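You operate a simulated robot arm through the tools that you are given. There is no shell and no other tool. Be economical: measure what you need, move in short steps, check, and stop when the job is done.

Carry out the task below with a simulated two-armed robot. There is one attempt and no reset: what you move stays moved.

Task
Carry the crate to the bench in both hands, lift the pump out and start it at speed 2.
Fine: stand the pump on the bench and hold it to set the speed.
Where things are to end (x, y in the base frame): blue crate within 6 cm of [48, -100]; green pump within 6 cm of [49, -147].

The check looks at the end state, three seconds after you hand in, the way a careful person would. Anything else that was tipped, shoved, dropped, spilled or broken makes it a failure.

Robot
Two 7-joint arms with three-finger grippers on one trunk, on a base that drives. Base frame: it is fixed to the floor where the robot stands at the start and does not move with it; the origin is under the middle of the robot, x ahead of it, y to its left, z up; the surface under the hand at the start is at about z = 72. Units: cm, degrees, N and s.
The left shoulder is at the start at [5.4, 12.6, 126], the right one opposite. With the tool pointing down near the work surface each hand reaches from about 10 to 78 cm from the robot's upright axis, wherever it stands, measured 20 degrees to its own side. Places, roughly: slider of the green pump [50, 0, 80]; switch of the green pump [50, -10, 80]; top of the wooden bench [60, -140, 80]. Payload 2.94 kg a hand.
Tool frame (each hand has its own): the origin (TCP) lies between the finger pads and is the grasp point; the fingertips stand 3 cm ahead of it; z points along the fingers, y is the line along which they close. The gripper opens to 12.8 cm. The gripper's body begins 9.3 cm behind the TCP.
Orientation is that of the tool frame in the base frame, as [roll, pitch, yaw] about the fixed x, y, z axes, in that order (R = Rz(yaw) Ry(pitch) Rx(roll)). With the fingers straight down and closing along the base's y, the tool's x points along the base's -x, its y along +y and its z along -z.

Tools
- The arms move only by the tool play_rows. It takes "left_plan", "right_plan" or both (then of equal length, played together; a hand with none holds still); each is a list of rows, each a list of 3 entries, a list of its own where there are three numbers: the finger opening in cm, from 0 to 12.8, then the shift along the tool's x, y, z in units of 500 mm (1.0 is 500 mm), then the turn, a rotation vector about the tool's x, y, z in units of 60 degrees (1.0 is 60 degrees). In form: [[gripper, [x, y, z], [wx, wy, wz]], ...]. A call has 1 to 12 rows; each row is the pose to reach, as a shift and turn from the pose commanded when the call began, along the tool's axes at that moment. A call with a number of a shift or a turn outside -1 to 1 is refused whole. Rows are played at 5 a second. More than 5 cm and 8.6 degrees between two rows, or a gripper value outside its range, and nothing of the call is played. A pose out of reach is approached as far as the arm can. The call stops where the force on the tool passes 40 N (or 10 N more than at its start, if that is more) or the arm is blocked; 0.2 s more then pass. The fingers move at their own pace and stop on an object; they squeeze with about 24 N. The grip force told is the motor's: it shows also when the fingers shut on nothing. Time passes only in rows, and 0.2 s behind the last, so rows that repeat a pose let the fingers close. The reply holds the time, the measured pose of the TCP, the force on the tool along the base axes, the opening and the grip force, in the units named above and with some noise, with the torque about the TCP (base axes, N m) and any sound that the robot's microphone picked up.
- Cameras (640 x 400 px; columns grow to the right, rows downward): "scene" is now at [15.16, -3.27, 141.09]; the picture's right is [-0.41, -0.91, 0.00], its down [-0.66, 0.30, -0.69] and it looks along [0.62, -0.28, -0.73] (base axes); focal length 250 px, centre (320, 200). "left" rides on the left gripper at [6.9, 1.5, -12] in its tool frame; the picture's right is [-0.21, 0.98, 0.00], its down [-0.82, -0.18, -0.54] and it looks along [-0.53, -0.12, 0.84] (tool axes); focal length 251 px, centre (320, 200). "right" rides on the right gripper at [6.9, -1.5, -12] in its tool frame; the picture's right is [0.21, 0.98, 0.00], its down [-0.82, 0.18, -0.54] and it looks along [-0.53, 0.12, 0.84] (tool axes); focal length 251 px, centre (320, 200).
- camera(camera): a new picture of that camera. It takes no simulated time.
- slide_trunk(by): slides the trunk up (or, below 0, down) by that many cm; the arms and the scene camera ride with it, the base frame stays. It gives what a move gives, with no picture.
- drive_base(legs): drives the robot by 1 to 6 legs, each [ahead, left, turn to the left] in cm, cm and degrees, along the robot's own axes; the way and the turn of a leg run together, so that a leg with both is an arc; at most 150 cm and 180 degrees a leg. The arms and the cameras ride along, it lands a little off, and it stops where it bumps. It gives what a move gives.
- turn_head(pan, tilt): turns the head with the scene camera to pan (to the left, within 80 degrees either way) and tilt (down, from -29 to 69), counted from straight ahead of the robot. It gives what a move gives.
- locate(camera, pixels): for up to 12 pixels [column, row] of the newest picture of that camera ("zoom" is the newest enlarged one), the place [x, y, z] in the base frame of the surface seen there, good to about 0.3 cm. It takes no simulated time.
- zoom(camera, box): a new picture of the part [left, top, right, bottom] of that camera's present view, enlarged. It takes no simulated time.
- sign_off(): hands the job in; it is judged then, once.

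Go step by step. Measure first, check grasps and placings, and put right what went wrong. The budget is 80 turns and 70 pictures, counting those below and the enlarged ones. Unless the task says otherwise, let go and move clear before handing in, and close with one line.

The tools are called after "Call:" by a JSON object that holds its "method" and its "body". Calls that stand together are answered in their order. play_rows: Moves the arms, as the interface text tells. Its arguments: {"type":"object","properties":{"left_plan":{"type":"array"},"right_plan":{"type":"array"}},"required":[]} The other tools are called the same way: slide_trunk (by) slides the trunk up or down; drive_base (legs) drives the base; turn_head (pan, tilt) turns the head that bears the scene camera; camera (camera) takes a picture; locate (camera, pixels) gives the place of the surface under pixels of a picture; zoom (camera, box) takes an enlarged picture of a part of a camera's view; sign_off () hands the job in.

At the start:

```text
time: 0.0
left_eef_pos: [53.64, 0.26, 110.01]
left_ee_rot: [-180.0, 0.0, -180.0]
left_wrist_force: [0.1, -0.7, 0.3]
left_moment: [0.0, -0.02, 0.0]
left_width: 12.82
left_gripper_force: 0.1
right_eef_pos: [42.31, -37.16, 109.87]
right_ee_rot: [180.0, -0.1, -180.0]
right_wrist_force: [0.0, 0.9, -0.2]
right_moment: [-0.04, 0.04, -0.01]
right_width: 12.79
right_gripper_force: 0.0
trunk travel left (down, up): [-47.2, 7.5]
robot x, y, heading: [-0.04, 0.07, 0.1]
head pan, tilt: [-24.5, 46.6]
```

scene: 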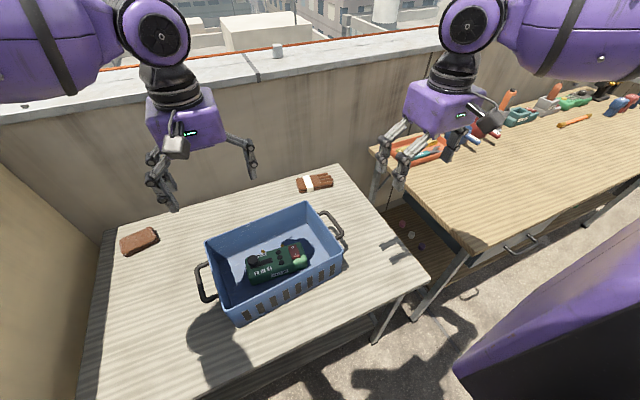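
right: 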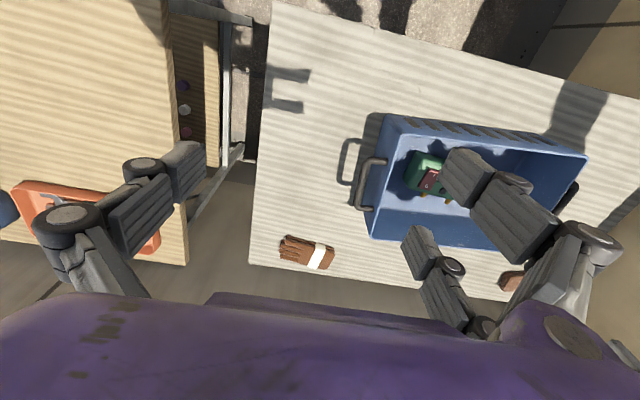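
left: 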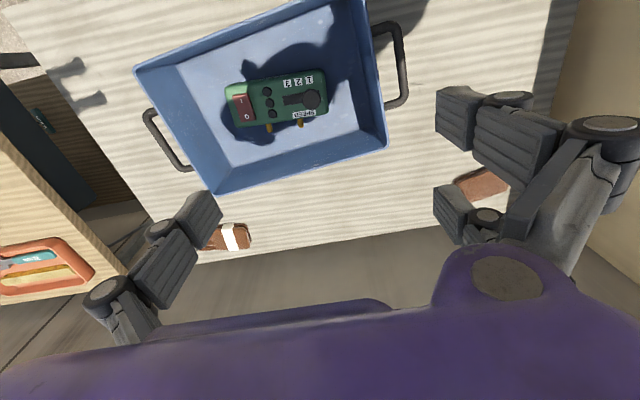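

The scene picture shows the blue crate with its two handles near (205,285) and (330,225), and the green pump inside. I'll enlarge it and measure the handles and the pump.

Call:
{"method": "zoom", "body": {"camera": "scene", "box": [180, 180, 372, 330]}}

Call:
{"method": "zoom", "body": {"camera": "left", "box": [130, 0, 430, 200]}}

Call:
{"method": "zoom", "body": {"camera": "scene", "box": [360, 60, 640, 260]}}

```text
2.67 times, centred on (276, 255) of scene
```

zoom: 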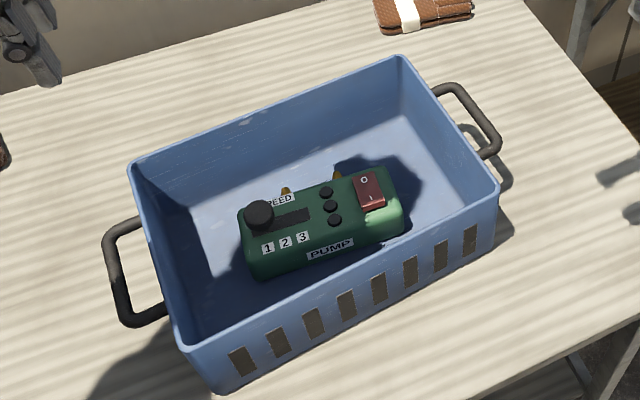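

```text
2.00 times, centred on (280, 100) of left
```

zoom: 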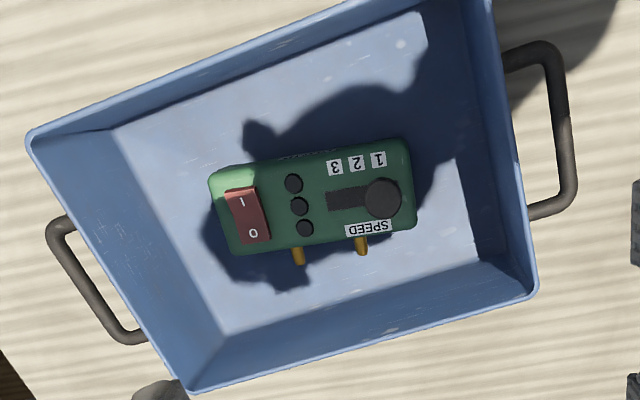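

```text
2.00 times, centred on (500, 160) of scene
```

zoom: 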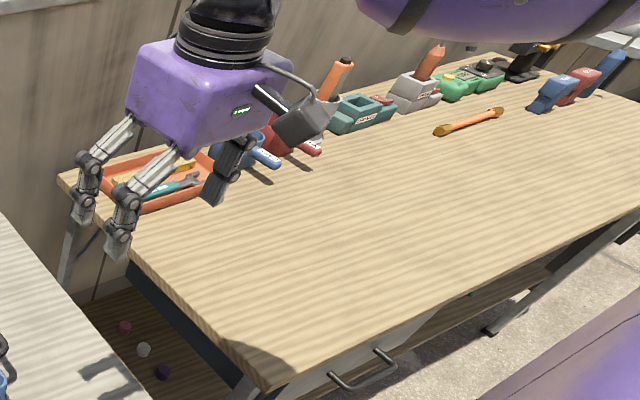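

The enlarged pictures show handles at each short end of the crate. The pump has a knob on a slot marked 1, 2, 3 (knob at 1) and a red rocker switch. I'll locate those points and the bench's edges and objects.

Call:
{"method": "locate", "body": {"camera": "scene", "pixels": [[200.3, 283], [206, 264], [204, 299], [336, 225], [324, 213.5], [341, 236], [205, 242], [306, 201.5], [342, 249], [223.5, 310], [252.7, 259], [294.7, 251.2]]}}

Call:
{"method": "locate", "body": {"camera": "left", "pixels": [[236, 88], [244, 126], [325, 73], [336, 113], [311, 99], [296, 100], [254, 109], [401, 65], [158, 140], [280, 30], [230, 175], [300, 140]]}}

Call:
{"method": "locate", "body": {"camera": "zoom", "pixels": [[62, 178], [265, 388], [210, 190], [275, 165], [330, 130], [440, 132], [400, 110], [460, 95], [540, 108], [630, 240], [300, 300], [390, 355]]}}

```text
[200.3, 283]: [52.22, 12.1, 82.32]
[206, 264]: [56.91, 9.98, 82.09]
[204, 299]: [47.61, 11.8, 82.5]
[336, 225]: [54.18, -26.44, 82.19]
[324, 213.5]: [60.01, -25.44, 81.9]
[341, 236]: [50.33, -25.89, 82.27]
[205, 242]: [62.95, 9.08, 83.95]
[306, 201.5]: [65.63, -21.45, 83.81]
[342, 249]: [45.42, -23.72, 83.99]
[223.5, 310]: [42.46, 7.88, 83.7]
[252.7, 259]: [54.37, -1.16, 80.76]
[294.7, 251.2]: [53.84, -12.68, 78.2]
```

```text
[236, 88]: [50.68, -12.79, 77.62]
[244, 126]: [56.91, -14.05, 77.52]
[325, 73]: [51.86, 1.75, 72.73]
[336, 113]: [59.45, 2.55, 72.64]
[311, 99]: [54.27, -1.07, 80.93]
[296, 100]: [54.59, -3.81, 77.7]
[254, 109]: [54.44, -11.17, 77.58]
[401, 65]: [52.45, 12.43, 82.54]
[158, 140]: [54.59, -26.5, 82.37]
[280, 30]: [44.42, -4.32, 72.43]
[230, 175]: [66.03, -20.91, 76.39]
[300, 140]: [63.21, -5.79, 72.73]
```

```text
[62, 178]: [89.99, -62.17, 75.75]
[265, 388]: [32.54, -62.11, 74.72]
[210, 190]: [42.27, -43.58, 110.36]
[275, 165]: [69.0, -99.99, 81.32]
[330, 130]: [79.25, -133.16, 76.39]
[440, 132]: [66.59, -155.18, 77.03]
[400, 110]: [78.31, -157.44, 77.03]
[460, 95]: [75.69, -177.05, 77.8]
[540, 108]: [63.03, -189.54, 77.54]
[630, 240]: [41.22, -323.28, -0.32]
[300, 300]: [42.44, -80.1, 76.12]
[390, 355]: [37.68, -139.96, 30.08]
```

Handle bars run along x: the left at about (52.3, 12.2, z 82.3), the right at (54.4, -26.5, z 82.3). The crate rim is at z 84 and the bench top at about 76. I'll bring both hands above the handles with a narrow opening and look.

Call:
{"method": "play_rows", "body": {"left_plan": [[8, [0.007, 0.06, 0], [0, 0, -0.015]], [4, [0.013, 0.12, 0], [0, 0, -0.03]], [3.2, [0.02, 0.18, 0], [0, 0, -0.045]], [3.2, [0.026, 0.239, 0], [0, 0, -0.06]], [3.2, [0.026, 0.239, 0.09], [0, 0, -0.06]], [3.2, [0.026, 0.239, 0.18], [0, 0, -0.06]], [3.2, [0.026, 0.239, 0.27], [0, 0, -0.06]], [3.2, [0.026, 0.239, 0.35], [0, 0, -0.06]], [3.2, [0.026, 0.239, 0.39], [0, 0, -0.06]], [3.2, [0.026, 0.239, 0.39], [0, 0, -0.06]]], "right_plan": [[8, [-0.06, 0.053, 0], [0, 0, -0.015]], [4, [-0.12, 0.107, 0], [0, 0, -0.03]], [3.2, [-0.18, 0.16, 0], [0, 0, -0.045]], [3.2, [-0.241, 0.213, 0], [0, 0, -0.06]], [3.2, [-0.241, 0.213, 0.09], [0, 0, -0.06]], [3.2, [-0.241, 0.213, 0.18], [0, 0, -0.06]], [3.2, [-0.241, 0.213, 0.27], [0, 0, -0.06]], [3.2, [-0.241, 0.213, 0.35], [0, 0, -0.06]], [3.2, [-0.241, 0.213, 0.39], [0, 0, -0.06]], [3.2, [-0.241, 0.213, 0.39], [0, 0, -0.06]]]}}

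Call:
{"method": "camera", "body": {"camera": "left"}}

Call:
{"method": "camera", "body": {"camera": "right"}}

```text
time: 2.2
left_eef_pos: [52.55, 12.3, 90.45]
left_ee_rot: [-179.9, 0.0, -176.4]
left_wrist_force: [0.4, 1.1, 1.2]
left_moment: [0.03, 0.03, 0.01]
left_width: 3.22
left_gripper_force: 0.0
right_eef_pos: [54.28, -26.47, 90.3]
right_ee_rot: [180.0, 0.2, -176.4]
right_wrist_force: [-0.3, -0.3, 0.2]
right_moment: [-0.03, 0.0, -0.01]
right_width: 3.19
right_gripper_force: 0.1
trunk travel left (down, up): [-47.2, 7.5]
robot x, y, heading: [-0.29, 0.03, -0.1]
head pan, tilt: [-24.5, 46.6]
```

```text
63 pictures are left
```

left: 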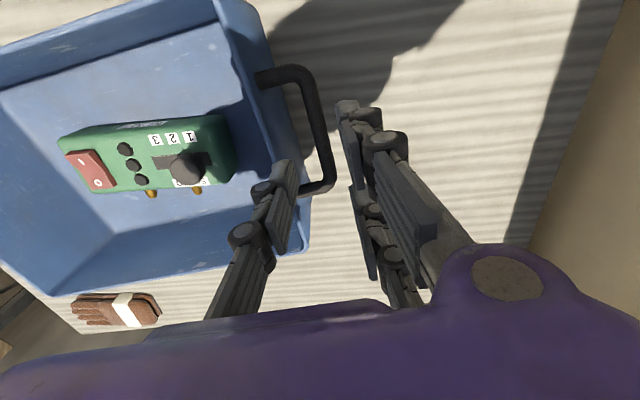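

```text
62 pictures are left
```

right: 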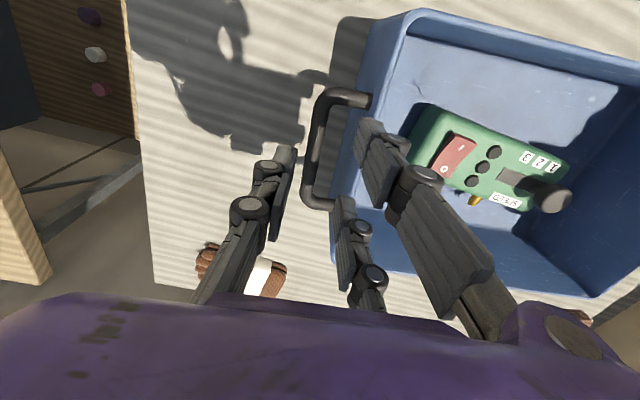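

Both grippers hang above their bars. I'll measure the bars and rims from close up to check the centring.

Call:
{"method": "locate", "body": {"camera": "left", "pixels": [[306, 80], [318, 120], [327, 165], [258, 78], [325, 182], [255, 50], [270, 130]]}}

Call:
{"method": "locate", "body": {"camera": "right", "pixels": [[324, 105], [316, 140], [309, 180], [361, 97], [320, 202], [385, 70], [345, 98]]}}

```text
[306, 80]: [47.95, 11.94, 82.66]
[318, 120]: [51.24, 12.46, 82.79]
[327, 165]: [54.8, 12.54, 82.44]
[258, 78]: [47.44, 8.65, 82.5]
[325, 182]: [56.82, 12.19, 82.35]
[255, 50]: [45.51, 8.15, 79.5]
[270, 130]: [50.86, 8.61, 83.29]
```

```text
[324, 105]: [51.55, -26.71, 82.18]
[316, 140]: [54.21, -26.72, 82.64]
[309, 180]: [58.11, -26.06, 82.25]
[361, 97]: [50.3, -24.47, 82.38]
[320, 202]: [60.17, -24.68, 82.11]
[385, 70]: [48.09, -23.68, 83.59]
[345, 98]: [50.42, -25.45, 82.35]
```

The bars are centred within a few millimetres, and about 3 cm stands free to the rim on both sides. I'll go down to z 81.9 and close.

Call:
{"method": "play_rows", "body": {"left_plan": [[3.2, [0, 0.002, 0.08], [0, 0, 0]], [3.2, [0, 0.002, 0.14], [0, 0, 0]], [3.2, [0, 0.002, 0.17], [0, 0, 0]], [3.2, [0, 0.002, 0.17], [0, 0, 0]], [0, [0, 0.002, 0.17], [0, 0, 0]], [0, [0, 0.002, 0.17], [0, 0, 0]], [0, [0, 0.002, 0.17], [0, 0, 0]]], "right_plan": [[3.2, [-0.01, 0, 0.08], [0, 0, 0]], [3.2, [-0.01, 0, 0.14], [0, 0, 0]], [3.2, [-0.01, 0, 0.167], [0, 0, 0]], [3.2, [-0.01, 0, 0.167], [0, 0, 0]], [0, [-0.01, 0, 0.167], [0, 0, 0]], [0, [-0.01, 0, 0.167], [0, 0, 0]], [0, [-0.01, 0, 0.167], [0, 0, 0]]]}}

Call:
{"method": "camera", "body": {"camera": "scene"}}

```text
time: 3.8
left_eef_pos: [52.64, 12.54, 82.12]
left_ee_rot: [179.7, 0.0, -176.2]
left_wrist_force: [3.5, 18.4, 0.3]
left_moment: [0.07, -0.12, 1.33]
left_width: 1.2
left_gripper_force: 23.6
right_eef_pos: [54.98, -26.61, 81.76]
right_ee_rot: [-179.9, -0.2, -176.5]
right_wrist_force: [-4.7, -18.3, -0.5]
right_moment: [0.08, -0.19, 0.93]
right_width: 1.26
right_gripper_force: 24.2
trunk travel left (down, up): [-47.2, 7.5]
robot x, y, heading: [-0.05, -0.1, -0.3]
head pan, tilt: [-24.5, 46.6]
```

```text
61 pictures are left
```

scene: 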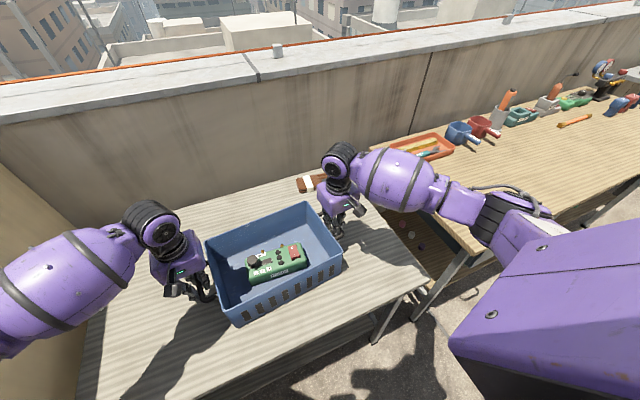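

Both hands hold the bars (openings 1.2 and 1.26 cm, about 24 N), but they press against each other with 18 N. I'll ease that and lift the crate 18 cm evenly.

Call:
{"method": "play_rows", "body": {"left_plan": [[0, [0, 0.004, -0.01], [0, 0, 0]], [0, [0, 0.006, -0.03], [0, 0, 0]], [0, [0, 0.006, -0.07], [0, 0, 0]], [0, [0, 0.006, -0.11], [0, 0, 0]], [0, [0, 0.006, -0.15], [0, 0, 0]], [0, [0, 0.006, -0.19], [0, 0, 0]], [0, [0, 0.006, -0.23], [0, 0, 0]], [0, [0, 0.006, -0.27], [0, 0, 0]], [0, [0, 0.006, -0.31], [0, 0, 0]], [0, [0, 0.006, -0.34], [0, 0, 0]], [0, [0, 0.006, -0.36], [0, 0, 0]], [0, [0, 0.006, -0.36], [0, 0, 0]]], "right_plan": [[0, [0, -0.004, -0.01], [0, 0, 0]], [0, [0, -0.006, -0.03], [0, 0, 0]], [0, [0, -0.006, -0.07], [0, 0, 0]], [0, [0, -0.006, -0.11], [0, 0, 0]], [0, [0, -0.006, -0.15], [0, 0, 0]], [0, [0, -0.006, -0.19], [0, 0, 0]], [0, [0, -0.006, -0.23], [0, 0, 0]], [0, [0, -0.006, -0.27], [0, 0, 0]], [0, [0, -0.006, -0.31], [0, 0, 0]], [0, [0, -0.006, -0.34], [0, 0, 0]], [0, [0, -0.006, -0.36], [0, 0, 0]], [0, [0, -0.006, -0.36], [0, 0, 0]]]}}

Call:
{"method": "turn_head", "body": {"pan": -45, "tilt": 55}}

Call:
{"method": "camera", "body": {"camera": "scene"}}

```text
time: 6.4
left_eef_pos: [52.38, 12.56, 99.91]
left_ee_rot: [180.0, 0.1, -176.4]
left_wrist_force: [0.6, 0.9, -0.6]
left_moment: [-0.03, -0.02, -0.02]
left_width: 0.0
left_gripper_force: 3.1
right_eef_pos: [54.8, -26.89, 100.1]
right_ee_rot: [180.0, 0.0, -176.4]
right_wrist_force: [-0.3, 0.8, -0.4]
right_moment: [0.0, -0.02, 0.01]
right_width: 0.02
right_gripper_force: 3.6
trunk travel left (down, up): [-47.2, 7.5]
robot x, y, heading: [0.48, 0.16, 0.3]
head pan, tilt: [-24.5, 46.6]
```

```text
time: 7.2
left_eef_pos: [52.25, 12.47, 100.02]
left_ee_rot: [-180.0, 0.0, -176.4]
left_wrist_force: [0.3, 0.1, 0.4]
left_moment: [-0.01, -0.02, -0.01]
left_width: 0.0
left_gripper_force: 2.6
right_eef_pos: [54.86, -26.86, 100.09]
right_ee_rot: [180.0, 0.0, -176.4]
right_wrist_force: [0.1, 0.5, -0.2]
right_moment: [-0.02, 0.0, 0.01]
right_width: 0.02
right_gripper_force: 2.4
trunk travel left (down, up): [-47.2, 7.5]
robot x, y, heading: [-0.15, -0.19, -0.1]
head pan, tilt: [-45.0, 55.0]
```

```text
60 pictures are left
```

scene: 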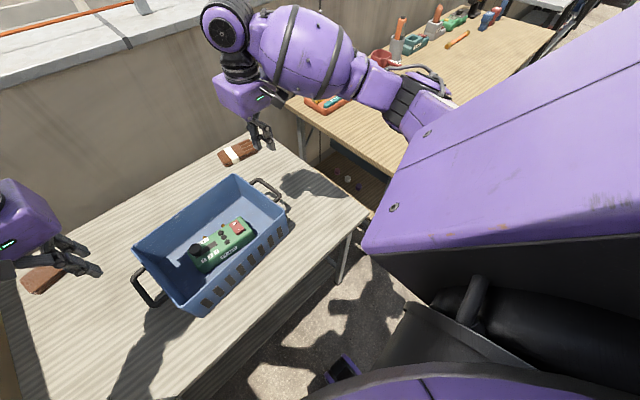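

The fingers closed on nothing (opening 0.0) and the crate is still on the table: the bars slipped out of the vertical pinch. I'll get a finger underneath each bar by tilting the hands, and first check where the crate stands now.

Call:
{"method": "zoom", "body": {"camera": "scene", "box": [90, 160, 330, 310]}}

Call:
{"method": "locate", "body": {"camera": "scene", "pixels": [[144, 289], [134, 276], [151, 304], [267, 186], [260, 180], [275, 194], [194, 246], [238, 228], [133, 250], [237, 176], [288, 210], [188, 315]]}}

```text
2.67 times, centred on (210, 235) of scene
```

zoom: 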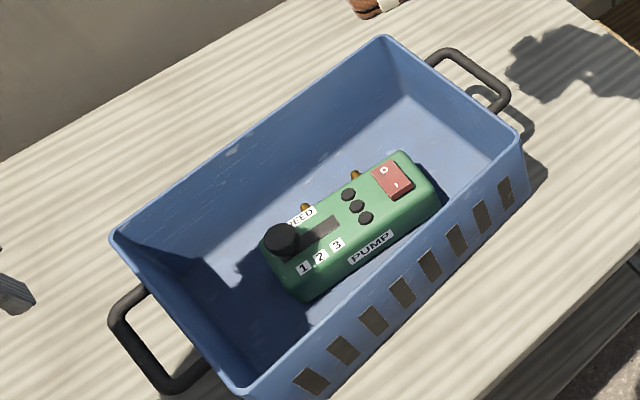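

```text
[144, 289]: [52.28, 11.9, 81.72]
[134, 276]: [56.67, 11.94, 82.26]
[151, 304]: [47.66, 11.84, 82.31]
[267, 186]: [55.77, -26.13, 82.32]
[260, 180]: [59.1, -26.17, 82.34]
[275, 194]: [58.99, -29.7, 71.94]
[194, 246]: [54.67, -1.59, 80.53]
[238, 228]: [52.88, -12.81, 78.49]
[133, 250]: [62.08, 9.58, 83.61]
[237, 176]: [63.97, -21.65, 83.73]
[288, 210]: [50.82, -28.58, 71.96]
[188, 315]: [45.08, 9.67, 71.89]
```

The crate hasn't moved. I'll tilt both hands 60 degrees so that the fingers point inward and down, starting outside the handles.

Call:
{"method": "play_rows", "body": {"left_plan": [[2.4, [0, 0.03, 0], [0.125, 0, 0]], [2.4, [0, 0.06, 0], [0.25, 0, 0]], [2.4, [0, 0.09, 0], [0.375, 0, 0]], [2.4, [0, 0.11, 0.02], [0.5, 0, 0]], [2.4, [0, 0.11, 0.05], [0.625, 0, 0]], [2.4, [0, 0.11, 0.08], [0.75, 0, 0]], [2.4, [0, 0.11, 0.11], [0.875, 0, 0]], [2.4, [0, 0.11, 0.16], [1.0, 0, 0]], [2.4, [0, 0.11, 0.16], [1.0, 0, 0]], [2.4, [0, 0.11, 0.16], [1.0, 0, 0]]], "right_plan": [[2.4, [0, -0.03, 0], [-0.125, 0, 0]], [2.4, [0, -0.06, 0], [-0.25, 0, 0]], [2.4, [0, -0.09, 0], [-0.375, 0, 0]], [2.4, [0, -0.11, 0.02], [-0.5, 0, 0]], [2.4, [0, -0.11, 0.05], [-0.625, 0, 0]], [2.4, [0, -0.11, 0.08], [-0.75, 0, 0]], [2.4, [0, -0.11, 0.11], [-0.875, 0, 0]], [2.4, [0, -0.11, 0.16], [-1.0, 0, 0]], [2.4, [0, -0.11, 0.16], [-1.0, 0, 0]], [2.4, [0, -0.11, 0.16], [-1.0, 0, 0]]]}}

Call:
{"method": "camera", "body": {"camera": "left"}}

Call:
{"method": "camera", "body": {"camera": "right"}}

```text
time: 9.4
left_eef_pos: [51.78, 18.38, 91.71]
left_ee_rot: [-120.1, 0.0, -176.3]
left_wrist_force: [0.0, -0.4, -0.7]
left_moment: [0.01, -0.01, 0.0]
left_width: 2.41
left_gripper_force: 0.1
right_eef_pos: [55.07, -32.41, 91.98]
right_ee_rot: [120.0, 0.0, -176.3]
right_wrist_force: [0.3, -0.5, 0.0]
right_moment: [0.0, 0.01, 0.01]
right_width: 2.4
right_gripper_force: 0.0
trunk travel left (down, up): [-47.2, 7.5]
robot x, y, heading: [-0.18, 0.09, 0.1]
head pan, tilt: [-45.0, 55.0]
```

```text
58 pictures are left
```

left: 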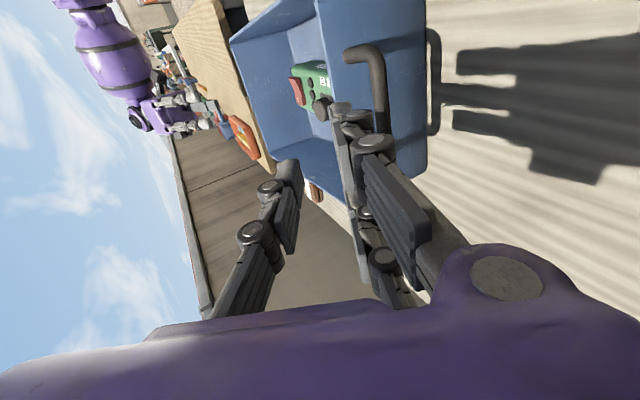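

```text
57 pictures are left
```

right: 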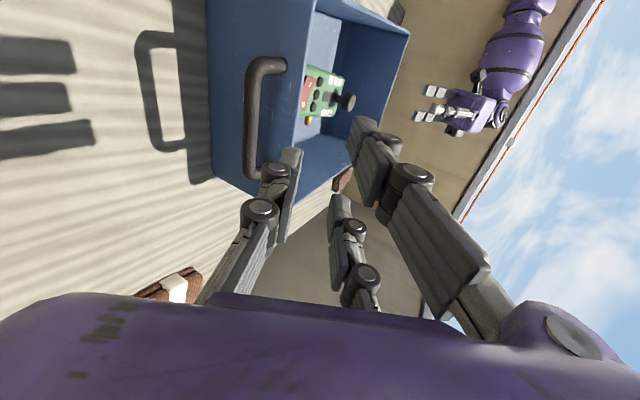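

The tilt was reached. I'll line the fingers up with the bars and advance halfway, then check.

Call:
{"method": "play_rows", "body": {"left_plan": [[2.4, [-0.003, 0.06, 0], [0, 0, 0]], [2.4, [-0.003, 0.114, 0], [0, 0, 0]], [2.4, [-0.003, 0.114, 0.06], [0, 0, 0]], [2.4, [-0.003, 0.114, 0.11], [0, 0, 0]], [2.4, [-0.003, 0.114, 0.11], [0, 0, 0]]], "right_plan": [[2.4, [-0.004, -0.06, 0], [0, 0, 0]], [2.4, [-0.004, -0.121, 0], [0, 0, 0]], [2.4, [-0.004, -0.121, 0.06], [0, 0, 0]], [2.4, [-0.004, -0.121, 0.105], [0, 0, 0]], [2.4, [-0.004, -0.121, 0.105], [0, 0, 0]]]}}

Call:
{"method": "camera", "body": {"camera": "left"}}

Call:
{"method": "camera", "body": {"camera": "right"}}

```text
time: 10.6
left_eef_pos: [52.27, 16.42, 84.15]
left_ee_rot: [-120.0, 0.0, -176.4]
left_wrist_force: [0.3, -0.1, 0.1]
left_moment: [0.0, 0.02, -0.03]
left_width: 2.44
left_gripper_force: 0.0
right_eef_pos: [55.33, -30.95, 84.3]
right_ee_rot: [120.0, 0.0, -176.4]
right_wrist_force: [-0.1, -0.3, 0.4]
right_moment: [0.02, 0.03, -0.02]
right_width: 2.43
right_gripper_force: 0.1
trunk travel left (down, up): [-47.2, 7.5]
robot x, y, heading: [-0.17, 0.28, -0.2]
head pan, tilt: [-45.0, 55.0]
```

```text
56 pictures are left
```

left: 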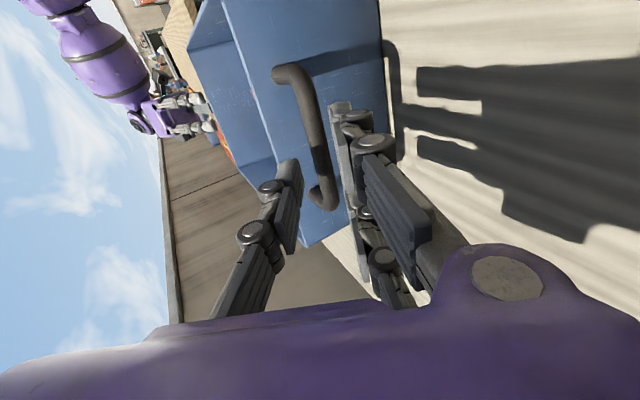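

```text
55 pictures are left
```

right: 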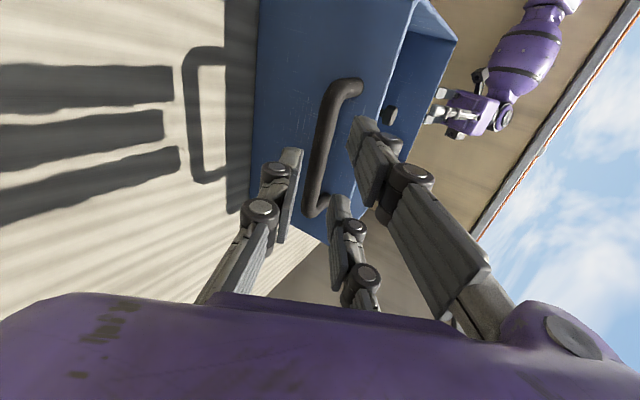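

Both bars lie between the finger pairs (left bar near (318,140), right near (322,150)). I'll advance the last 3.8 cm and close.

Call:
{"method": "play_rows", "body": {"left_plan": [[2.4, [0, 0, 0.035], [0, 0, 0]], [2.4, [0, 0, 0.06], [0, 0, 0]], [2.4, [0, 0, 0.076], [0, 0, 0]], [2.4, [0, 0, 0.076], [0, 0, 0]], [0, [0, 0, 0.076], [0, 0, 0]], [0, [0, 0, 0.076], [0, 0, 0]], [0, [0, 0, 0.076], [0, 0, 0]]], "right_plan": [[2.4, [0, 0, 0.035], [0, 0, 0]], [2.4, [0, 0, 0.06], [0, 0, 0]], [2.4, [0, 0, 0.078], [0, 0, 0]], [2.4, [0, 0, 0.078], [0, 0, 0]], [0, [0, 0, 0.078], [0, 0, 0]], [0, [0, 0, 0.078], [0, 0, 0]], [0, [0, 0, 0.078], [0, 0, 0]]]}}

Call:
{"method": "camera", "body": {"camera": "left"}}

Call:
{"method": "camera", "body": {"camera": "right"}}

```text
time: 12.2
left_eef_pos: [52.45, 13.11, 82.32]
left_ee_rot: [-119.9, -0.1, -176.5]
left_wrist_force: [2.3, -1.8, -0.5]
left_moment: [0.04, 0.76, 0.81]
left_width: 1.23
left_gripper_force: 24.3
right_eef_pos: [55.14, -27.38, 82.18]
right_ee_rot: [120.0, 0.0, -176.2]
right_wrist_force: [-3.7, 0.4, 1.7]
right_moment: [0.16, -0.91, 0.5]
right_width: 1.23
right_gripper_force: 24.1
trunk travel left (down, up): [-47.2, 7.5]
robot x, y, heading: [-0.22, 0.18, 0.0]
head pan, tilt: [-45.0, 55.0]
```

```text
54 pictures are left
```

left: 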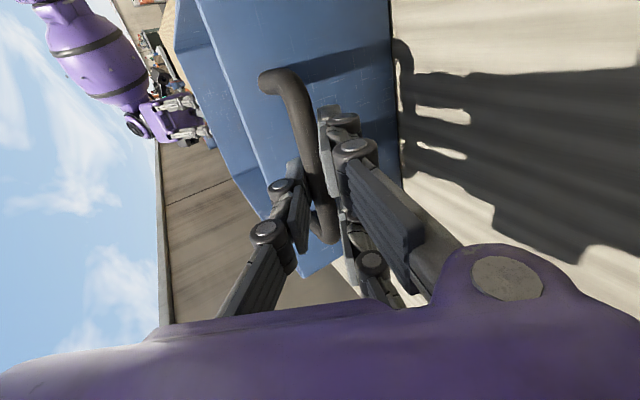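

```text
53 pictures are left
```

right: 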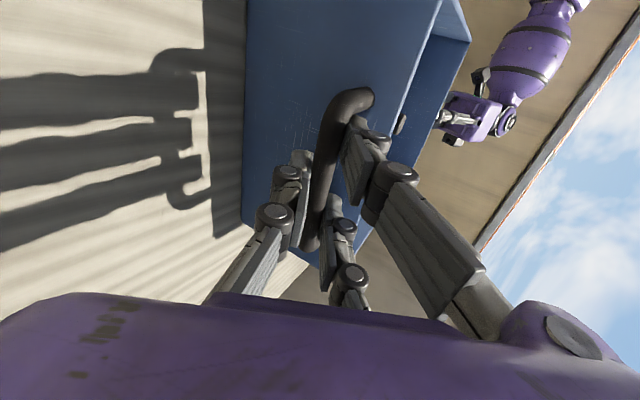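

Both bars are held at 1.23 cm with one finger underneath each. I'll lift a trial 2 cm slowly.

Call:
{"method": "play_rows", "body": {"left_plan": [[0, [0, -0.0087, -0.005], [0, 0, 0]], [0, [0, -0.0173, -0.01], [0, 0, 0]], [0, [0, -0.026, -0.015], [0, 0, 0]], [0, [0, -0.0346, -0.02], [0, 0, 0]], [0, [0, -0.0346, -0.02], [0, 0, 0]]], "right_plan": [[0, [0, 0.0087, -0.005], [0, 0, 0]], [0, [0, 0.0173, -0.01], [0, 0, 0]], [0, [0, 0.026, -0.015], [0, 0, 0]], [0, [0, 0.0346, -0.02], [0, 0, 0]], [0, [0, 0.0346, -0.02], [0, 0, 0]]]}}

Call:
{"method": "camera", "body": {"camera": "scene"}}

```text
time: 13.4
left_eef_pos: [52.65, 13.09, 84.31]
left_ee_rot: [-120.1, -0.1, -176.2]
left_wrist_force: [2.1, 11.1, -6.1]
left_moment: [0.02, 0.86, 0.64]
left_width: 1.24
left_gripper_force: 23.4
right_eef_pos: [55.23, -27.48, 84.0]
right_ee_rot: [120.1, -0.1, -176.4]
right_wrist_force: [-1.3, -10.1, -5.7]
right_moment: [0.0, -0.89, 0.29]
right_width: 1.25
right_gripper_force: 24.3
trunk travel left (down, up): [-47.2, 7.5]
robot x, y, heading: [-0.57, -0.18, -0.2]
head pan, tilt: [-45.0, 55.0]
```

```text
52 pictures are left
```

scene: 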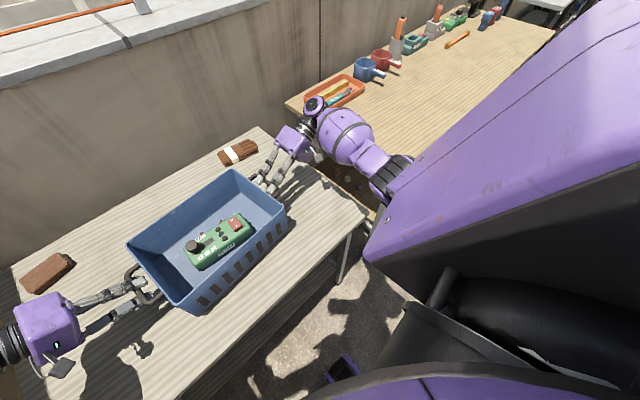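

The crate is off the table (about 6 N on each hand). I'll raise it another 15 cm.

Call:
{"method": "play_rows", "body": {"left_plan": [[0, [0, -0.017, -0.01], [0, 0, 0]], [0, [0, -0.043, -0.025], [0, 0, 0]], [0, [0, -0.078, -0.045], [0, 0, 0]], [0, [0, -0.113, -0.065], [0, 0, 0]], [0, [0, -0.147, -0.085], [0, 0, 0]], [0, [0, -0.182, -0.105], [0, 0, 0]], [0, [0, -0.217, -0.125], [0, 0, 0]], [0, [0, -0.242, -0.14], [0, 0, 0]], [0, [0, -0.26, -0.15], [0, 0, 0]], [0, [0, -0.26, -0.15], [0, 0, 0]]], "right_plan": [[0, [0, 0.017, -0.01], [0, 0, 0]], [0, [0, 0.043, -0.025], [0, 0, 0]], [0, [0, 0.078, -0.045], [0, 0, 0]], [0, [0, 0.113, -0.065], [0, 0, 0]], [0, [0, 0.147, -0.085], [0, 0, 0]], [0, [0, 0.182, -0.105], [0, 0, 0]], [0, [0, 0.217, -0.125], [0, 0, 0]], [0, [0, 0.242, -0.14], [0, 0, 0]], [0, [0, 0.26, -0.15], [0, 0, 0]], [0, [0, 0.26, -0.15], [0, 0, 0]]]}}

Call:
{"method": "turn_head", "body": {"pan": -70, "tilt": 60}}

Call:
{"method": "camera", "body": {"camera": "scene"}}

```text
time: 15.6
left_eef_pos: [52.53, 12.95, 99.46]
left_ee_rot: [-120.1, -0.1, -176.3]
left_wrist_force: [2.0, 25.1, -4.8]
left_moment: [0.12, 0.76, 0.94]
left_width: 1.24
left_gripper_force: 24.1
right_eef_pos: [55.13, -27.44, 99.18]
right_ee_rot: [120.1, -0.1, -176.4]
right_wrist_force: [-1.9, -25.6, -7.1]
right_moment: [-0.16, -0.74, 0.51]
right_width: 1.21
right_gripper_force: 24.4
trunk travel left (down, up): [-47.2, 7.5]
robot x, y, heading: [0.2, -0.13, 0.1]
head pan, tilt: [-45.0, 55.0]
```

```text
time: 16.5
left_eef_pos: [52.45, 13.0, 99.44]
left_ee_rot: [-120.1, -0.1, -176.3]
left_wrist_force: [2.3, 25.0, -5.7]
left_moment: [0.05, 0.76, 1.02]
left_width: 1.21
left_gripper_force: 24.4
right_eef_pos: [55.13, -27.23, 99.19]
right_ee_rot: [120.0, -0.2, -176.4]
right_wrist_force: [-2.3, -24.6, -7.4]
right_moment: [-0.17, -0.73, 0.54]
right_width: 1.24
right_gripper_force: 23.7
trunk travel left (down, up): [-47.2, 7.5]
robot x, y, heading: [-0.01, -0.32, 0.1]
head pan, tilt: [-70.0, 60.0]
```

```text
51 pictures are left
```

scene: 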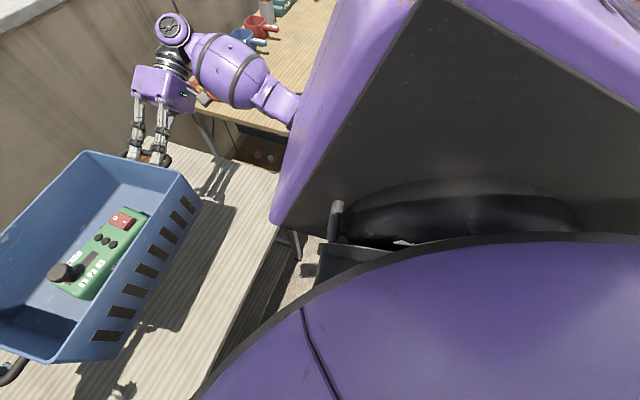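

The crate hangs level at z about 90. I'll ease the 25 N squeeze slightly and look to the right along the way I'm going to drive.

Call:
{"method": "play_rows", "body": {"left_plan": [[0, [0, 0.001, -0.0017], [0, 0, 0]], [0, [0, 0.001, -0.0017], [0, 0, 0]]], "right_plan": [[0, [0, -0.001, -0.0017], [0, 0, 0]], [0, [0, -0.001, -0.0017], [0, 0, 0]]]}}

Call:
{"method": "turn_head", "body": {"pan": -60, "tilt": 25}}

Call:
{"method": "camera", "body": {"camera": "scene"}}

```text
time: 17.1
left_eef_pos: [52.61, 13.11, 99.48]
left_ee_rot: [-119.9, 0.0, -176.5]
left_wrist_force: [3.5, 10.5, -5.2]
left_moment: [-0.02, 0.72, 0.97]
left_width: 1.2
left_gripper_force: 23.9
right_eef_pos: [55.17, -27.35, 99.22]
right_ee_rot: [119.9, 0.1, -176.3]
right_wrist_force: [-2.5, -11.3, -6.9]
right_moment: [-0.02, -0.7, 0.6]
right_width: 1.23
right_gripper_force: 23.5
trunk travel left (down, up): [-47.2, 7.5]
robot x, y, heading: [0.14, 0.05, 0.1]
head pan, tilt: [-70.0, 60.0]
```

```text
time: 18.1
left_eef_pos: [52.43, 12.93, 99.43]
left_ee_rot: [-119.9, -0.1, -176.5]
left_wrist_force: [3.6, -6.4, -6.6]
left_moment: [-0.05, 0.76, 0.56]
left_width: 1.17
left_gripper_force: 24.1
right_eef_pos: [55.09, -27.3, 99.23]
right_ee_rot: [119.9, 0.0, -176.4]
right_wrist_force: [-3.2, 7.0, -5.8]
right_moment: [0.06, -0.73, 0.69]
right_width: 1.23
right_gripper_force: 23.8
trunk travel left (down, up): [-47.2, 7.5]
robot x, y, heading: [0.15, -0.57, 0.1]
head pan, tilt: [-60.0, 25.0]
```

```text
50 pictures are left
```

scene: 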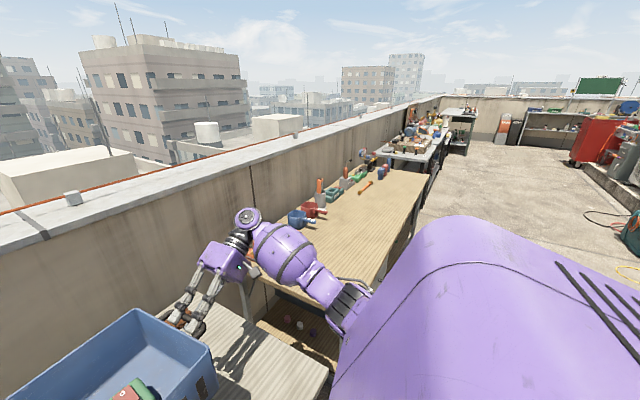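

The way along the bench front is free, and all the objects on the bench sit at the back. I'll back off 6 cm and drive 93 cm to the right.

Call:
{"method": "drive_base", "body": {"legs": [[-6, 0, 0], [0, -47, 0], [0, -46, 0]]}}

Call:
{"method": "turn_head", "body": {"pan": -20, "tilt": 50}}

Call:
{"method": "camera", "body": {"camera": "scene"}}

```text
time: 27.5
left_eef_pos: [46.93, -79.14, 99.53]
left_ee_rot: [-120.0, -0.1, -175.3]
left_wrist_force: [2.2, 1.1, -6.6]
left_moment: [-0.03, 0.86, 0.44]
left_width: 1.17
left_gripper_force: 24.1
right_eef_pos: [50.46, -119.65, 99.23]
right_ee_rot: [120.1, 0.0, -175.3]
right_wrist_force: [-2.2, -2.2, -6.8]
right_moment: [0.05, -0.8, 0.52]
right_width: 1.25
right_gripper_force: 23.9
trunk travel left (down, up): [-47.2, 7.5]
robot x, y, heading: [-5.47, -93.36, 1.2]
head pan, tilt: [-60.0, 25.0]
```

```text
time: 28.6
left_eef_pos: [46.86, -79.28, 99.43]
left_ee_rot: [-119.9, -0.1, -175.3]
left_wrist_force: [1.4, 0.2, -5.8]
left_moment: [-0.06, 0.89, 0.3]
left_width: 1.2
left_gripper_force: 24.1
right_eef_pos: [50.32, -119.72, 99.2]
right_ee_rot: [120.0, 0.0, -175.3]
right_wrist_force: [-1.8, -0.5, -5.9]
right_moment: [0.06, -0.87, 0.39]
right_width: 1.24
right_gripper_force: 24.1
trunk travel left (down, up): [-47.2, 7.5]
robot x, y, heading: [-5.51, -93.14, 1.0]
head pan, tilt: [-20.0, 50.0]
```

```text
49 pictures are left
```

scene: 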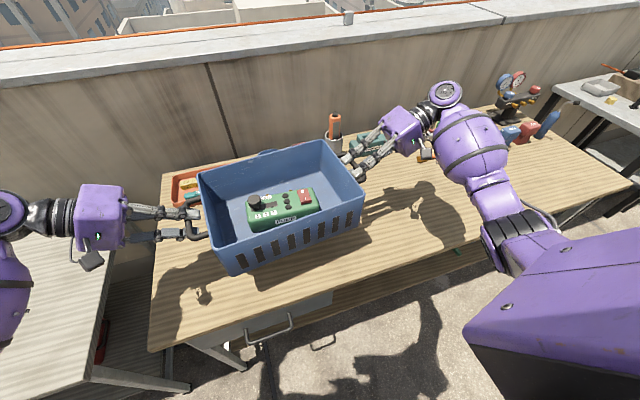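

The crate's centre is now at about (48.6, -99.5) over free bench. I'll lower it 12.4 cm, to just above the bench top.

Call:
{"method": "play_rows", "body": {"left_plan": [[0, [0, 0.017, 0.01], [0, 0, 0]], [0, [0, 0.043, 0.025], [0, 0, 0]], [0, [0, 0.078, 0.045], [0, 0, 0]], [0, [0, 0.113, 0.065], [0, 0, 0]], [0, [0, 0.147, 0.085], [0, 0, 0]], [0, [0, 0.173, 0.1], [0, 0, 0]], [0, [0, 0.195, 0.1125], [0, 0, 0]], [0, [0, 0.208, 0.12], [0, 0, 0]], [0, [0, 0.2148, 0.124], [0, 0, 0]], [0, [0, 0.2148, 0.124], [0, 0, 0]]], "right_plan": [[0, [0, -0.017, 0.01], [0, 0, 0]], [0, [0, -0.043, 0.025], [0, 0, 0]], [0, [0, -0.078, 0.045], [0, 0, 0]], [0, [0, -0.113, 0.065], [0, 0, 0]], [0, [0, -0.147, 0.085], [0, 0, 0]], [0, [0, -0.173, 0.1], [0, 0, 0]], [0, [0, -0.195, 0.1125], [0, 0, 0]], [0, [0, -0.208, 0.12], [0, 0, 0]], [0, [0, -0.2148, 0.124], [0, 0, 0]], [0, [0, -0.2148, 0.124], [0, 0, 0]]]}}

Call:
{"method": "camera", "body": {"camera": "scene"}}

```text
time: 30.8
left_eef_pos: [46.82, -79.26, 87.07]
left_ee_rot: [-119.9, -0.1, -175.4]
left_wrist_force: [3.6, -0.7, -6.0]
left_moment: [-0.03, 0.68, 0.67]
left_width: 1.22
left_gripper_force: 24.0
right_eef_pos: [50.33, -119.7, 86.65]
right_ee_rot: [120.1, -0.1, -175.3]
right_wrist_force: [-4.1, 1.1, -7.0]
right_moment: [0.02, -0.72, 0.84]
right_width: 1.24
right_gripper_force: 24.1
trunk travel left (down, up): [-47.2, 7.5]
robot x, y, heading: [-5.06, -93.36, 1.0]
head pan, tilt: [-20.0, 50.0]
```

```text
48 pictures are left
```

scene: 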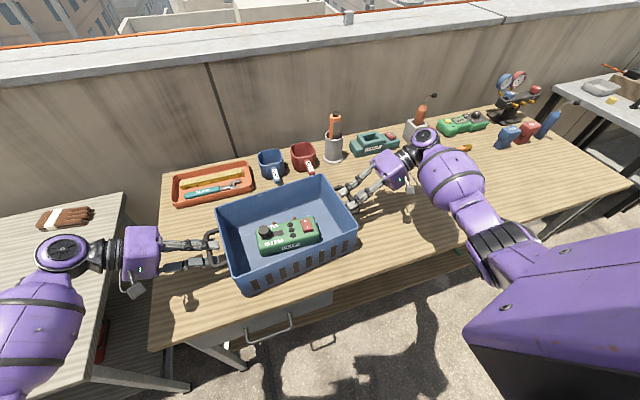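

The crate hovers just above the bench, clear of the mugs and tray. I'll set it down the last 0.6–0.9 cm.

Call:
{"method": "play_rows", "body": {"left_plan": [[0, [0, 0.005, 0.003], [0, 0, 0]], [0, [0, 0.01, 0.006], [0, 0, 0]], [0, [0, 0.0147, 0.0085], [0, 0, 0]], [0, [0, 0.0147, 0.0085], [0, 0, 0]]], "right_plan": [[0, [0, -0.003, 0.0018], [0, 0, 0]], [0, [0, -0.006, 0.0035], [0, 0, 0]], [0, [0, -0.0095, 0.0055], [0, 0, 0]], [0, [0, -0.0095, 0.0055], [0, 0, 0]]]}}

```text
time: 31.8
left_eef_pos: [46.86, -79.26, 86.24]
left_ee_rot: [-120.0, -0.1, -175.4]
left_wrist_force: [1.9, -4.3, -5.7]
left_moment: [-0.18, 1.22, -0.26]
left_width: 1.19
left_gripper_force: 24.1
right_eef_pos: [50.37, -119.58, 86.28]
right_ee_rot: [120.0, 0.0, -175.3]
right_wrist_force: [1.4, 3.7, 1.3]
right_moment: [0.04, -0.61, 0.98]
right_width: 1.27
right_gripper_force: 23.5
trunk travel left (down, up): [-47.2, 7.5]
robot x, y, heading: [-5.01, -93.13, 1.2]
head pan, tilt: [-20.0, 50.0]
```

The right side has touched down and the left still bears weight. I'll go a little lower.

Call:
{"method": "play_rows", "body": {"left_plan": [[0, [0, 0.0035, 0.002], [0, 0, 0]], [0, [0, 0.0052, 0.003], [0, 0, 0]], [0, [0, 0.0052, 0.003], [0, 0, 0]]], "right_plan": [[0, [0, -0.001, 0.0005], [0, 0, 0]], [0, [0, -0.0025, 0.0015], [0, 0, 0]], [0, [0, -0.0025, 0.0015], [0, 0, 0]]]}}

```text
time: 32.6
left_eef_pos: [46.87, -79.25, 86.18]
left_ee_rot: [-119.9, 0.0, -175.3]
left_wrist_force: [1.3, -3.9, 4.3]
left_moment: [-0.22, 1.1, -0.09]
left_width: 1.24
left_gripper_force: 24.5
right_eef_pos: [50.42, -119.72, 86.3]
right_ee_rot: [120.0, 0.3, -175.4]
right_wrist_force: [5.8, 0.2, 11.5]
right_moment: [0.16, -0.81, 0.74]
right_width: 1.22
right_gripper_force: 24.0
trunk travel left (down, up): [-47.2, 7.5]
robot x, y, heading: [-5.56, -93.48, 1.1]
head pan, tilt: [-20.0, 50.0]
```

The bench carries the crate now (+4 and +11 N upward). I'll open both hands and back them straight out.

Call:
{"method": "play_rows", "body": {"left_plan": [[2.6, [0, 0, 0], [0, 0, 0]], [2.6, [0, 0, 0], [0, 0, 0]], [2.6, [0, 0, -0.05], [0, 0, 0]], [2.6, [0, 0, -0.12], [0, 0, 0]], [2.6, [0, 0, -0.2], [0, 0, 0]], [2.6, [0, -0.08, -0.25], [0, 0, 0]], [2.6, [0, -0.16, -0.3], [0, 0, 0]], [2.6, [0, -0.16, -0.3], [0, 0, 0]]], "right_plan": [[2.6, [0, 0, 0], [0, 0, 0]], [2.6, [0, 0, 0], [0, 0, 0]], [2.6, [0, 0, -0.05], [0, 0, 0]], [2.6, [0, 0, -0.12], [0, 0, 0]], [2.6, [0, 0, -0.2], [0, 0, 0]], [2.6, [0, 0.08, -0.25], [0, 0, 0]], [2.6, [0, 0.16, -0.3], [0, 0, 0]], [2.6, [0, 0.16, -0.3], [0, 0, 0]]]}}

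Call:
{"method": "zoom", "body": {"camera": "scene", "box": [180, 150, 420, 300]}}

```text
time: 34.4
left_eef_pos: [45.96, -69.93, 100.48]
left_ee_rot: [-120.0, -0.2, -175.3]
left_wrist_force: [-0.1, -0.2, 1.1]
left_moment: [0.02, -0.01, -0.01]
left_width: 2.61
left_gripper_force: 0.0
right_eef_pos: [50.91, -128.19, 100.57]
right_ee_rot: [120.0, 0.0, -175.3]
right_wrist_force: [-0.1, -0.4, -0.8]
right_moment: [-0.01, 0.02, -0.01]
right_width: 2.61
right_gripper_force: 0.2
trunk travel left (down, up): [-47.2, 7.5]
robot x, y, heading: [-5.6, -93.39, 1.3]
head pan, tilt: [-20.0, 50.0]
```

```text
2.67 times, centred on (300, 225) of scene
```

zoom: 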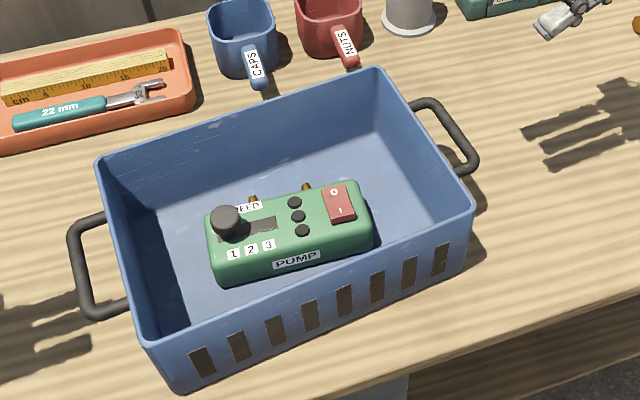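

The crate stands on the bench with its handles free. I'll measure the pump and the crate rim in the enlarged picture.

Call:
{"method": "locate", "body": {"camera": "zoom", "pixels": [[226, 215], [209, 232], [330, 185], [368, 225], [221, 280], [297, 215], [254, 205], [305, 187], [284, 190], [260, 225], [340, 203], [300, 240]]}}

Call:
{"method": "locate", "body": {"camera": "zoom", "pixels": [[98, 160], [380, 70], [473, 208], [165, 362], [85, 275], [465, 145], [280, 340], [225, 115], [290, 300], [260, 180]]}}

```text
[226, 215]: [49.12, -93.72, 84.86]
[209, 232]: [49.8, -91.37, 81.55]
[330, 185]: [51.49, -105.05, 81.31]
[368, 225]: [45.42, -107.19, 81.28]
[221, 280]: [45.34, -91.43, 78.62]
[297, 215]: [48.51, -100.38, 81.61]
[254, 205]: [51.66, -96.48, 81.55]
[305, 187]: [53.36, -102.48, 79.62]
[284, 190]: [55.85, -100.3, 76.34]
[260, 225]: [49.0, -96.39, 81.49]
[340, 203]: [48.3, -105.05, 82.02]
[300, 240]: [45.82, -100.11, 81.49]
```

```text
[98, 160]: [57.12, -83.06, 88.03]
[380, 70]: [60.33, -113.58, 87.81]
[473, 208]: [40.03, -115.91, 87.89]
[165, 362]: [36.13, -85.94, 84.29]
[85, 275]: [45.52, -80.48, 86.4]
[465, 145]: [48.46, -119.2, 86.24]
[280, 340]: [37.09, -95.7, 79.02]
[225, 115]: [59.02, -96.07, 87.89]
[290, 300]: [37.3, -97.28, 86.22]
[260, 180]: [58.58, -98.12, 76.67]
```

The pump's top is at z 81.5, its middle at about (48.6, -100). It is about 6.5 cm wide along x, with brass nubs at the back. I'll bring the right hand upright, then turn it to close along x.

Call:
{"method": "play_rows", "body": {"right_plan": [[6, [0, 0, 0], [0.125, 0, 0]], [8, [0, 0, 0], [0.25, 0, 0]], [10, [0, 0, 0], [0.375, 0, 0]], [10, [0, 0, 0], [0.5, 0, 0]], [10, [0, 0, 0], [0.625, 0, 0]], [10, [0, 0, 0], [0.75, 0, 0]], [10, [0, 0, 0], [0.875, 0, 0]], [10, [0, 0, 0], [1.0, 0, 0]], [10, [0, 0, 0], [1.0, 0, 0]]]}}

Call:
{"method": "play_rows", "body": {"right_plan": [[10, [0, 0.05, 0], [0, 0, -0.13]], [10, [0, 0.1, 0], [0, 0, -0.26]], [10, [0, 0.15, 0], [0, 0, -0.39]], [10, [0, 0.2, 0], [0, 0, -0.52]], [10, [0, 0.25, 0], [0, 0, -0.65]], [10, [0, 0.3, 0], [0, 0, -0.78]], [10, [0.01, 0.35, 0], [0, 0, -0.91]], [10, [0.02, 0.4, 0], [0, 0, -1.0]], [10, [0.03, 0.46, 0], [0, 0, -1.0]], [10, [0.03, 0.53, 0], [0, 0, -1.0]], [10, [0.03, 0.53, 0], [0, 0, -1.0]]]}}

Call:
{"method": "camera", "body": {"camera": "right"}}

```text
time: 36.4
left_eef_pos: [45.93, -70.0, 100.41]
left_ee_rot: [-120.0, 0.0, -175.3]
left_wrist_force: [0.1, -0.2, 0.6]
left_moment: [0.04, -0.02, 0.0]
left_width: 2.58
left_gripper_force: 0.0
right_eef_pos: [50.93, -128.65, 100.41]
right_ee_rot: [179.9, 0.1, -175.3]
right_wrist_force: [-0.2, -0.3, -0.2]
right_moment: [-0.05, 0.02, 0.05]
right_width: 9.99
right_gripper_force: 0.1
trunk travel left (down, up): [-47.2, 7.5]
robot x, y, heading: [-5.38, -93.21, 1.0]
head pan, tilt: [-20.0, 50.0]
```

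```text
time: 38.8
left_eef_pos: [45.86, -70.05, 100.45]
left_ee_rot: [-120.2, 0.0, -175.3]
left_wrist_force: [-0.3, -1.0, 0.2]
left_moment: [-0.01, 0.01, 0.01]
left_width: 2.59
left_gripper_force: 0.0
right_eef_pos: [47.36, -102.45, 100.28]
right_ee_rot: [179.9, 0.1, -115.4]
right_wrist_force: [0.1, 0.1, -0.9]
right_moment: [0.03, -0.02, -0.01]
right_width: 10.02
right_gripper_force: 0.0
trunk travel left (down, up): [-47.2, 7.5]
robot x, y, heading: [-5.54, -93.61, 1.0]
head pan, tilt: [-20.0, 50.0]
```

```text
46 pictures are left
```

right: 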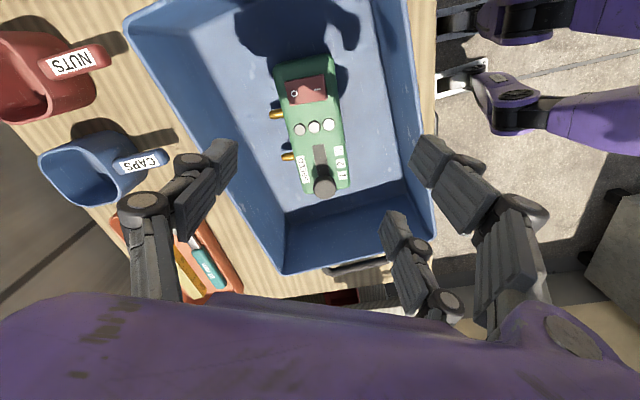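

The right camera sees the pump lengthwise. I'll measure its two long edges to get the yaw.

Call:
{"method": "locate", "body": {"camera": "right", "pixels": [[281, 80], [298, 175], [332, 75], [347, 165], [323, 186], [315, 127], [308, 90], [277, 114], [289, 155], [318, 158], [340, 150], [338, 180]]}}

```text
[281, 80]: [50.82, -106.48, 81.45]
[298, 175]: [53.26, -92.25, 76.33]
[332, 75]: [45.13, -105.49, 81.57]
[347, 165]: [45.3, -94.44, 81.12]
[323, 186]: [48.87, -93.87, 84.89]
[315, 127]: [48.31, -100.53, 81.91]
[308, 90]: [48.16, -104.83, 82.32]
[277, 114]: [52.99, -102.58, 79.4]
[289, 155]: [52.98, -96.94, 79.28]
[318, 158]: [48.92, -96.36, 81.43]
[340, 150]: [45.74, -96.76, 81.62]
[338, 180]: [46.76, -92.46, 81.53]
```

The pump's grasp middle is at about (48.6, -99.8), turned about -2 degrees, with its nubs at y -96.9 and -102.6. I'll turn to match, centre the hand, and start down.

Call:
{"method": "play_rows", "body": {"right_plan": [[10, [-0.02, 0, 0], [0, 0, -0.13]], [10, [-0.04, 0, 0], [0, 0, -0.26]], [10, [-0.0585, 0, 0], [0, 0, -0.39]], [10, [-0.0585, 0, 0.08], [0, 0, -0.39]], [10, [-0.0585, 0, 0.16], [0, 0, -0.39]], [10, [-0.0585, 0, 0.22], [0, 0, -0.39]], [10, [-0.0585, 0, 0.22], [0, 0, -0.39]]]}}

Call:
{"method": "camera", "body": {"camera": "right"}}

```text
time: 40.4
left_eef_pos: [45.95, -69.94, 100.4]
left_ee_rot: [-120.1, 0.0, -175.3]
left_wrist_force: [0.0, -0.4, 0.3]
left_moment: [0.02, 0.02, 0.02]
left_width: 2.63
left_gripper_force: 0.1
right_eef_pos: [48.34, -99.5, 89.26]
right_ee_rot: [179.9, 0.0, -91.9]
right_wrist_force: [-0.2, 0.1, 0.8]
right_moment: [0.0, 0.0, 0.0]
right_width: 9.96
right_gripper_force: 0.1
trunk travel left (down, up): [-47.2, 7.5]
robot x, y, heading: [-5.07, -93.08, 1.1]
head pan, tilt: [-20.0, 50.0]
```

```text
45 pictures are left
```

right: 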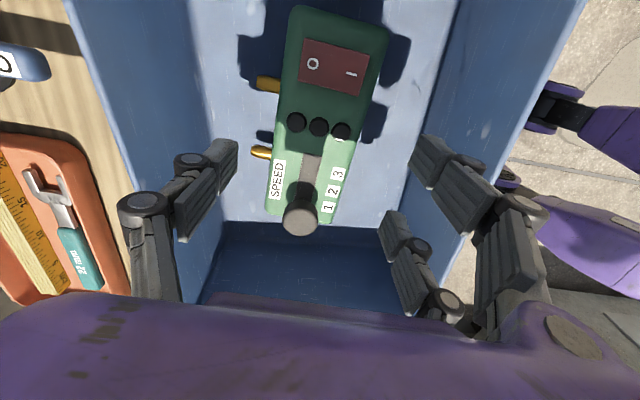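

Aligned with the pump, as measured. I'll go down 9.2 cm with the fingers either side of the body and close.

Call:
{"method": "play_rows", "body": {"right_plan": [[10, [0.005, -0.005, 0.07], [0, 0, 0]], [10, [0.005, -0.005, 0.13], [0, 0, 0]], [10, [0.005, -0.005, 0.165], [0, 0, 0]], [10, [0.005, -0.005, 0.184], [0, 0, 0]], [10, [0.005, -0.005, 0.184], [0, 0, 0]], [6, [0.005, -0.005, 0.184], [0, 0, 0]], [4, [0.005, -0.005, 0.184], [0, 0, 0]], [4, [0.005, -0.005, 0.184], [0, 0, 0]], [4, [0.005, -0.005, 0.184], [0, 0, 0]]]}}

Call:
{"method": "camera", "body": {"camera": "right"}}

```text
time: 42.4
left_eef_pos: [45.99, -69.99, 100.48]
left_ee_rot: [-120.0, 0.0, -175.3]
left_wrist_force: [-0.3, 0.2, -0.3]
left_moment: [-0.02, -0.02, -0.01]
left_width: 2.6
left_gripper_force: 0.2
right_eef_pos: [48.65, -99.96, 80.3]
right_ee_rot: [-179.9, 0.0, -91.9]
right_wrist_force: [-0.4, -0.1, -0.8]
right_moment: [-0.03, 0.14, -0.02]
right_width: 6.97
right_gripper_force: 24.0
trunk travel left (down, up): [-47.2, 7.5]
robot x, y, heading: [-4.99, -93.46, 1.1]
head pan, tilt: [-20.0, 50.0]
```

```text
44 pictures are left
```

right: 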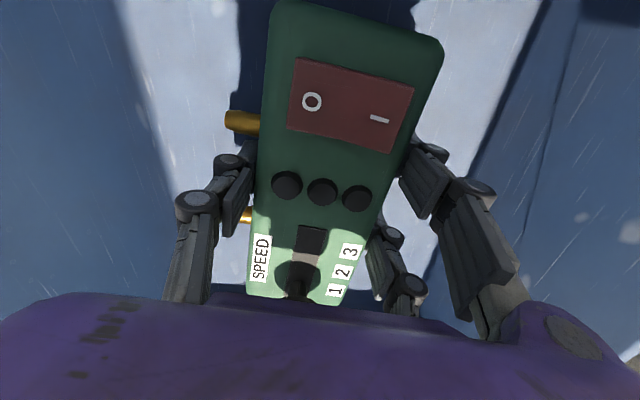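

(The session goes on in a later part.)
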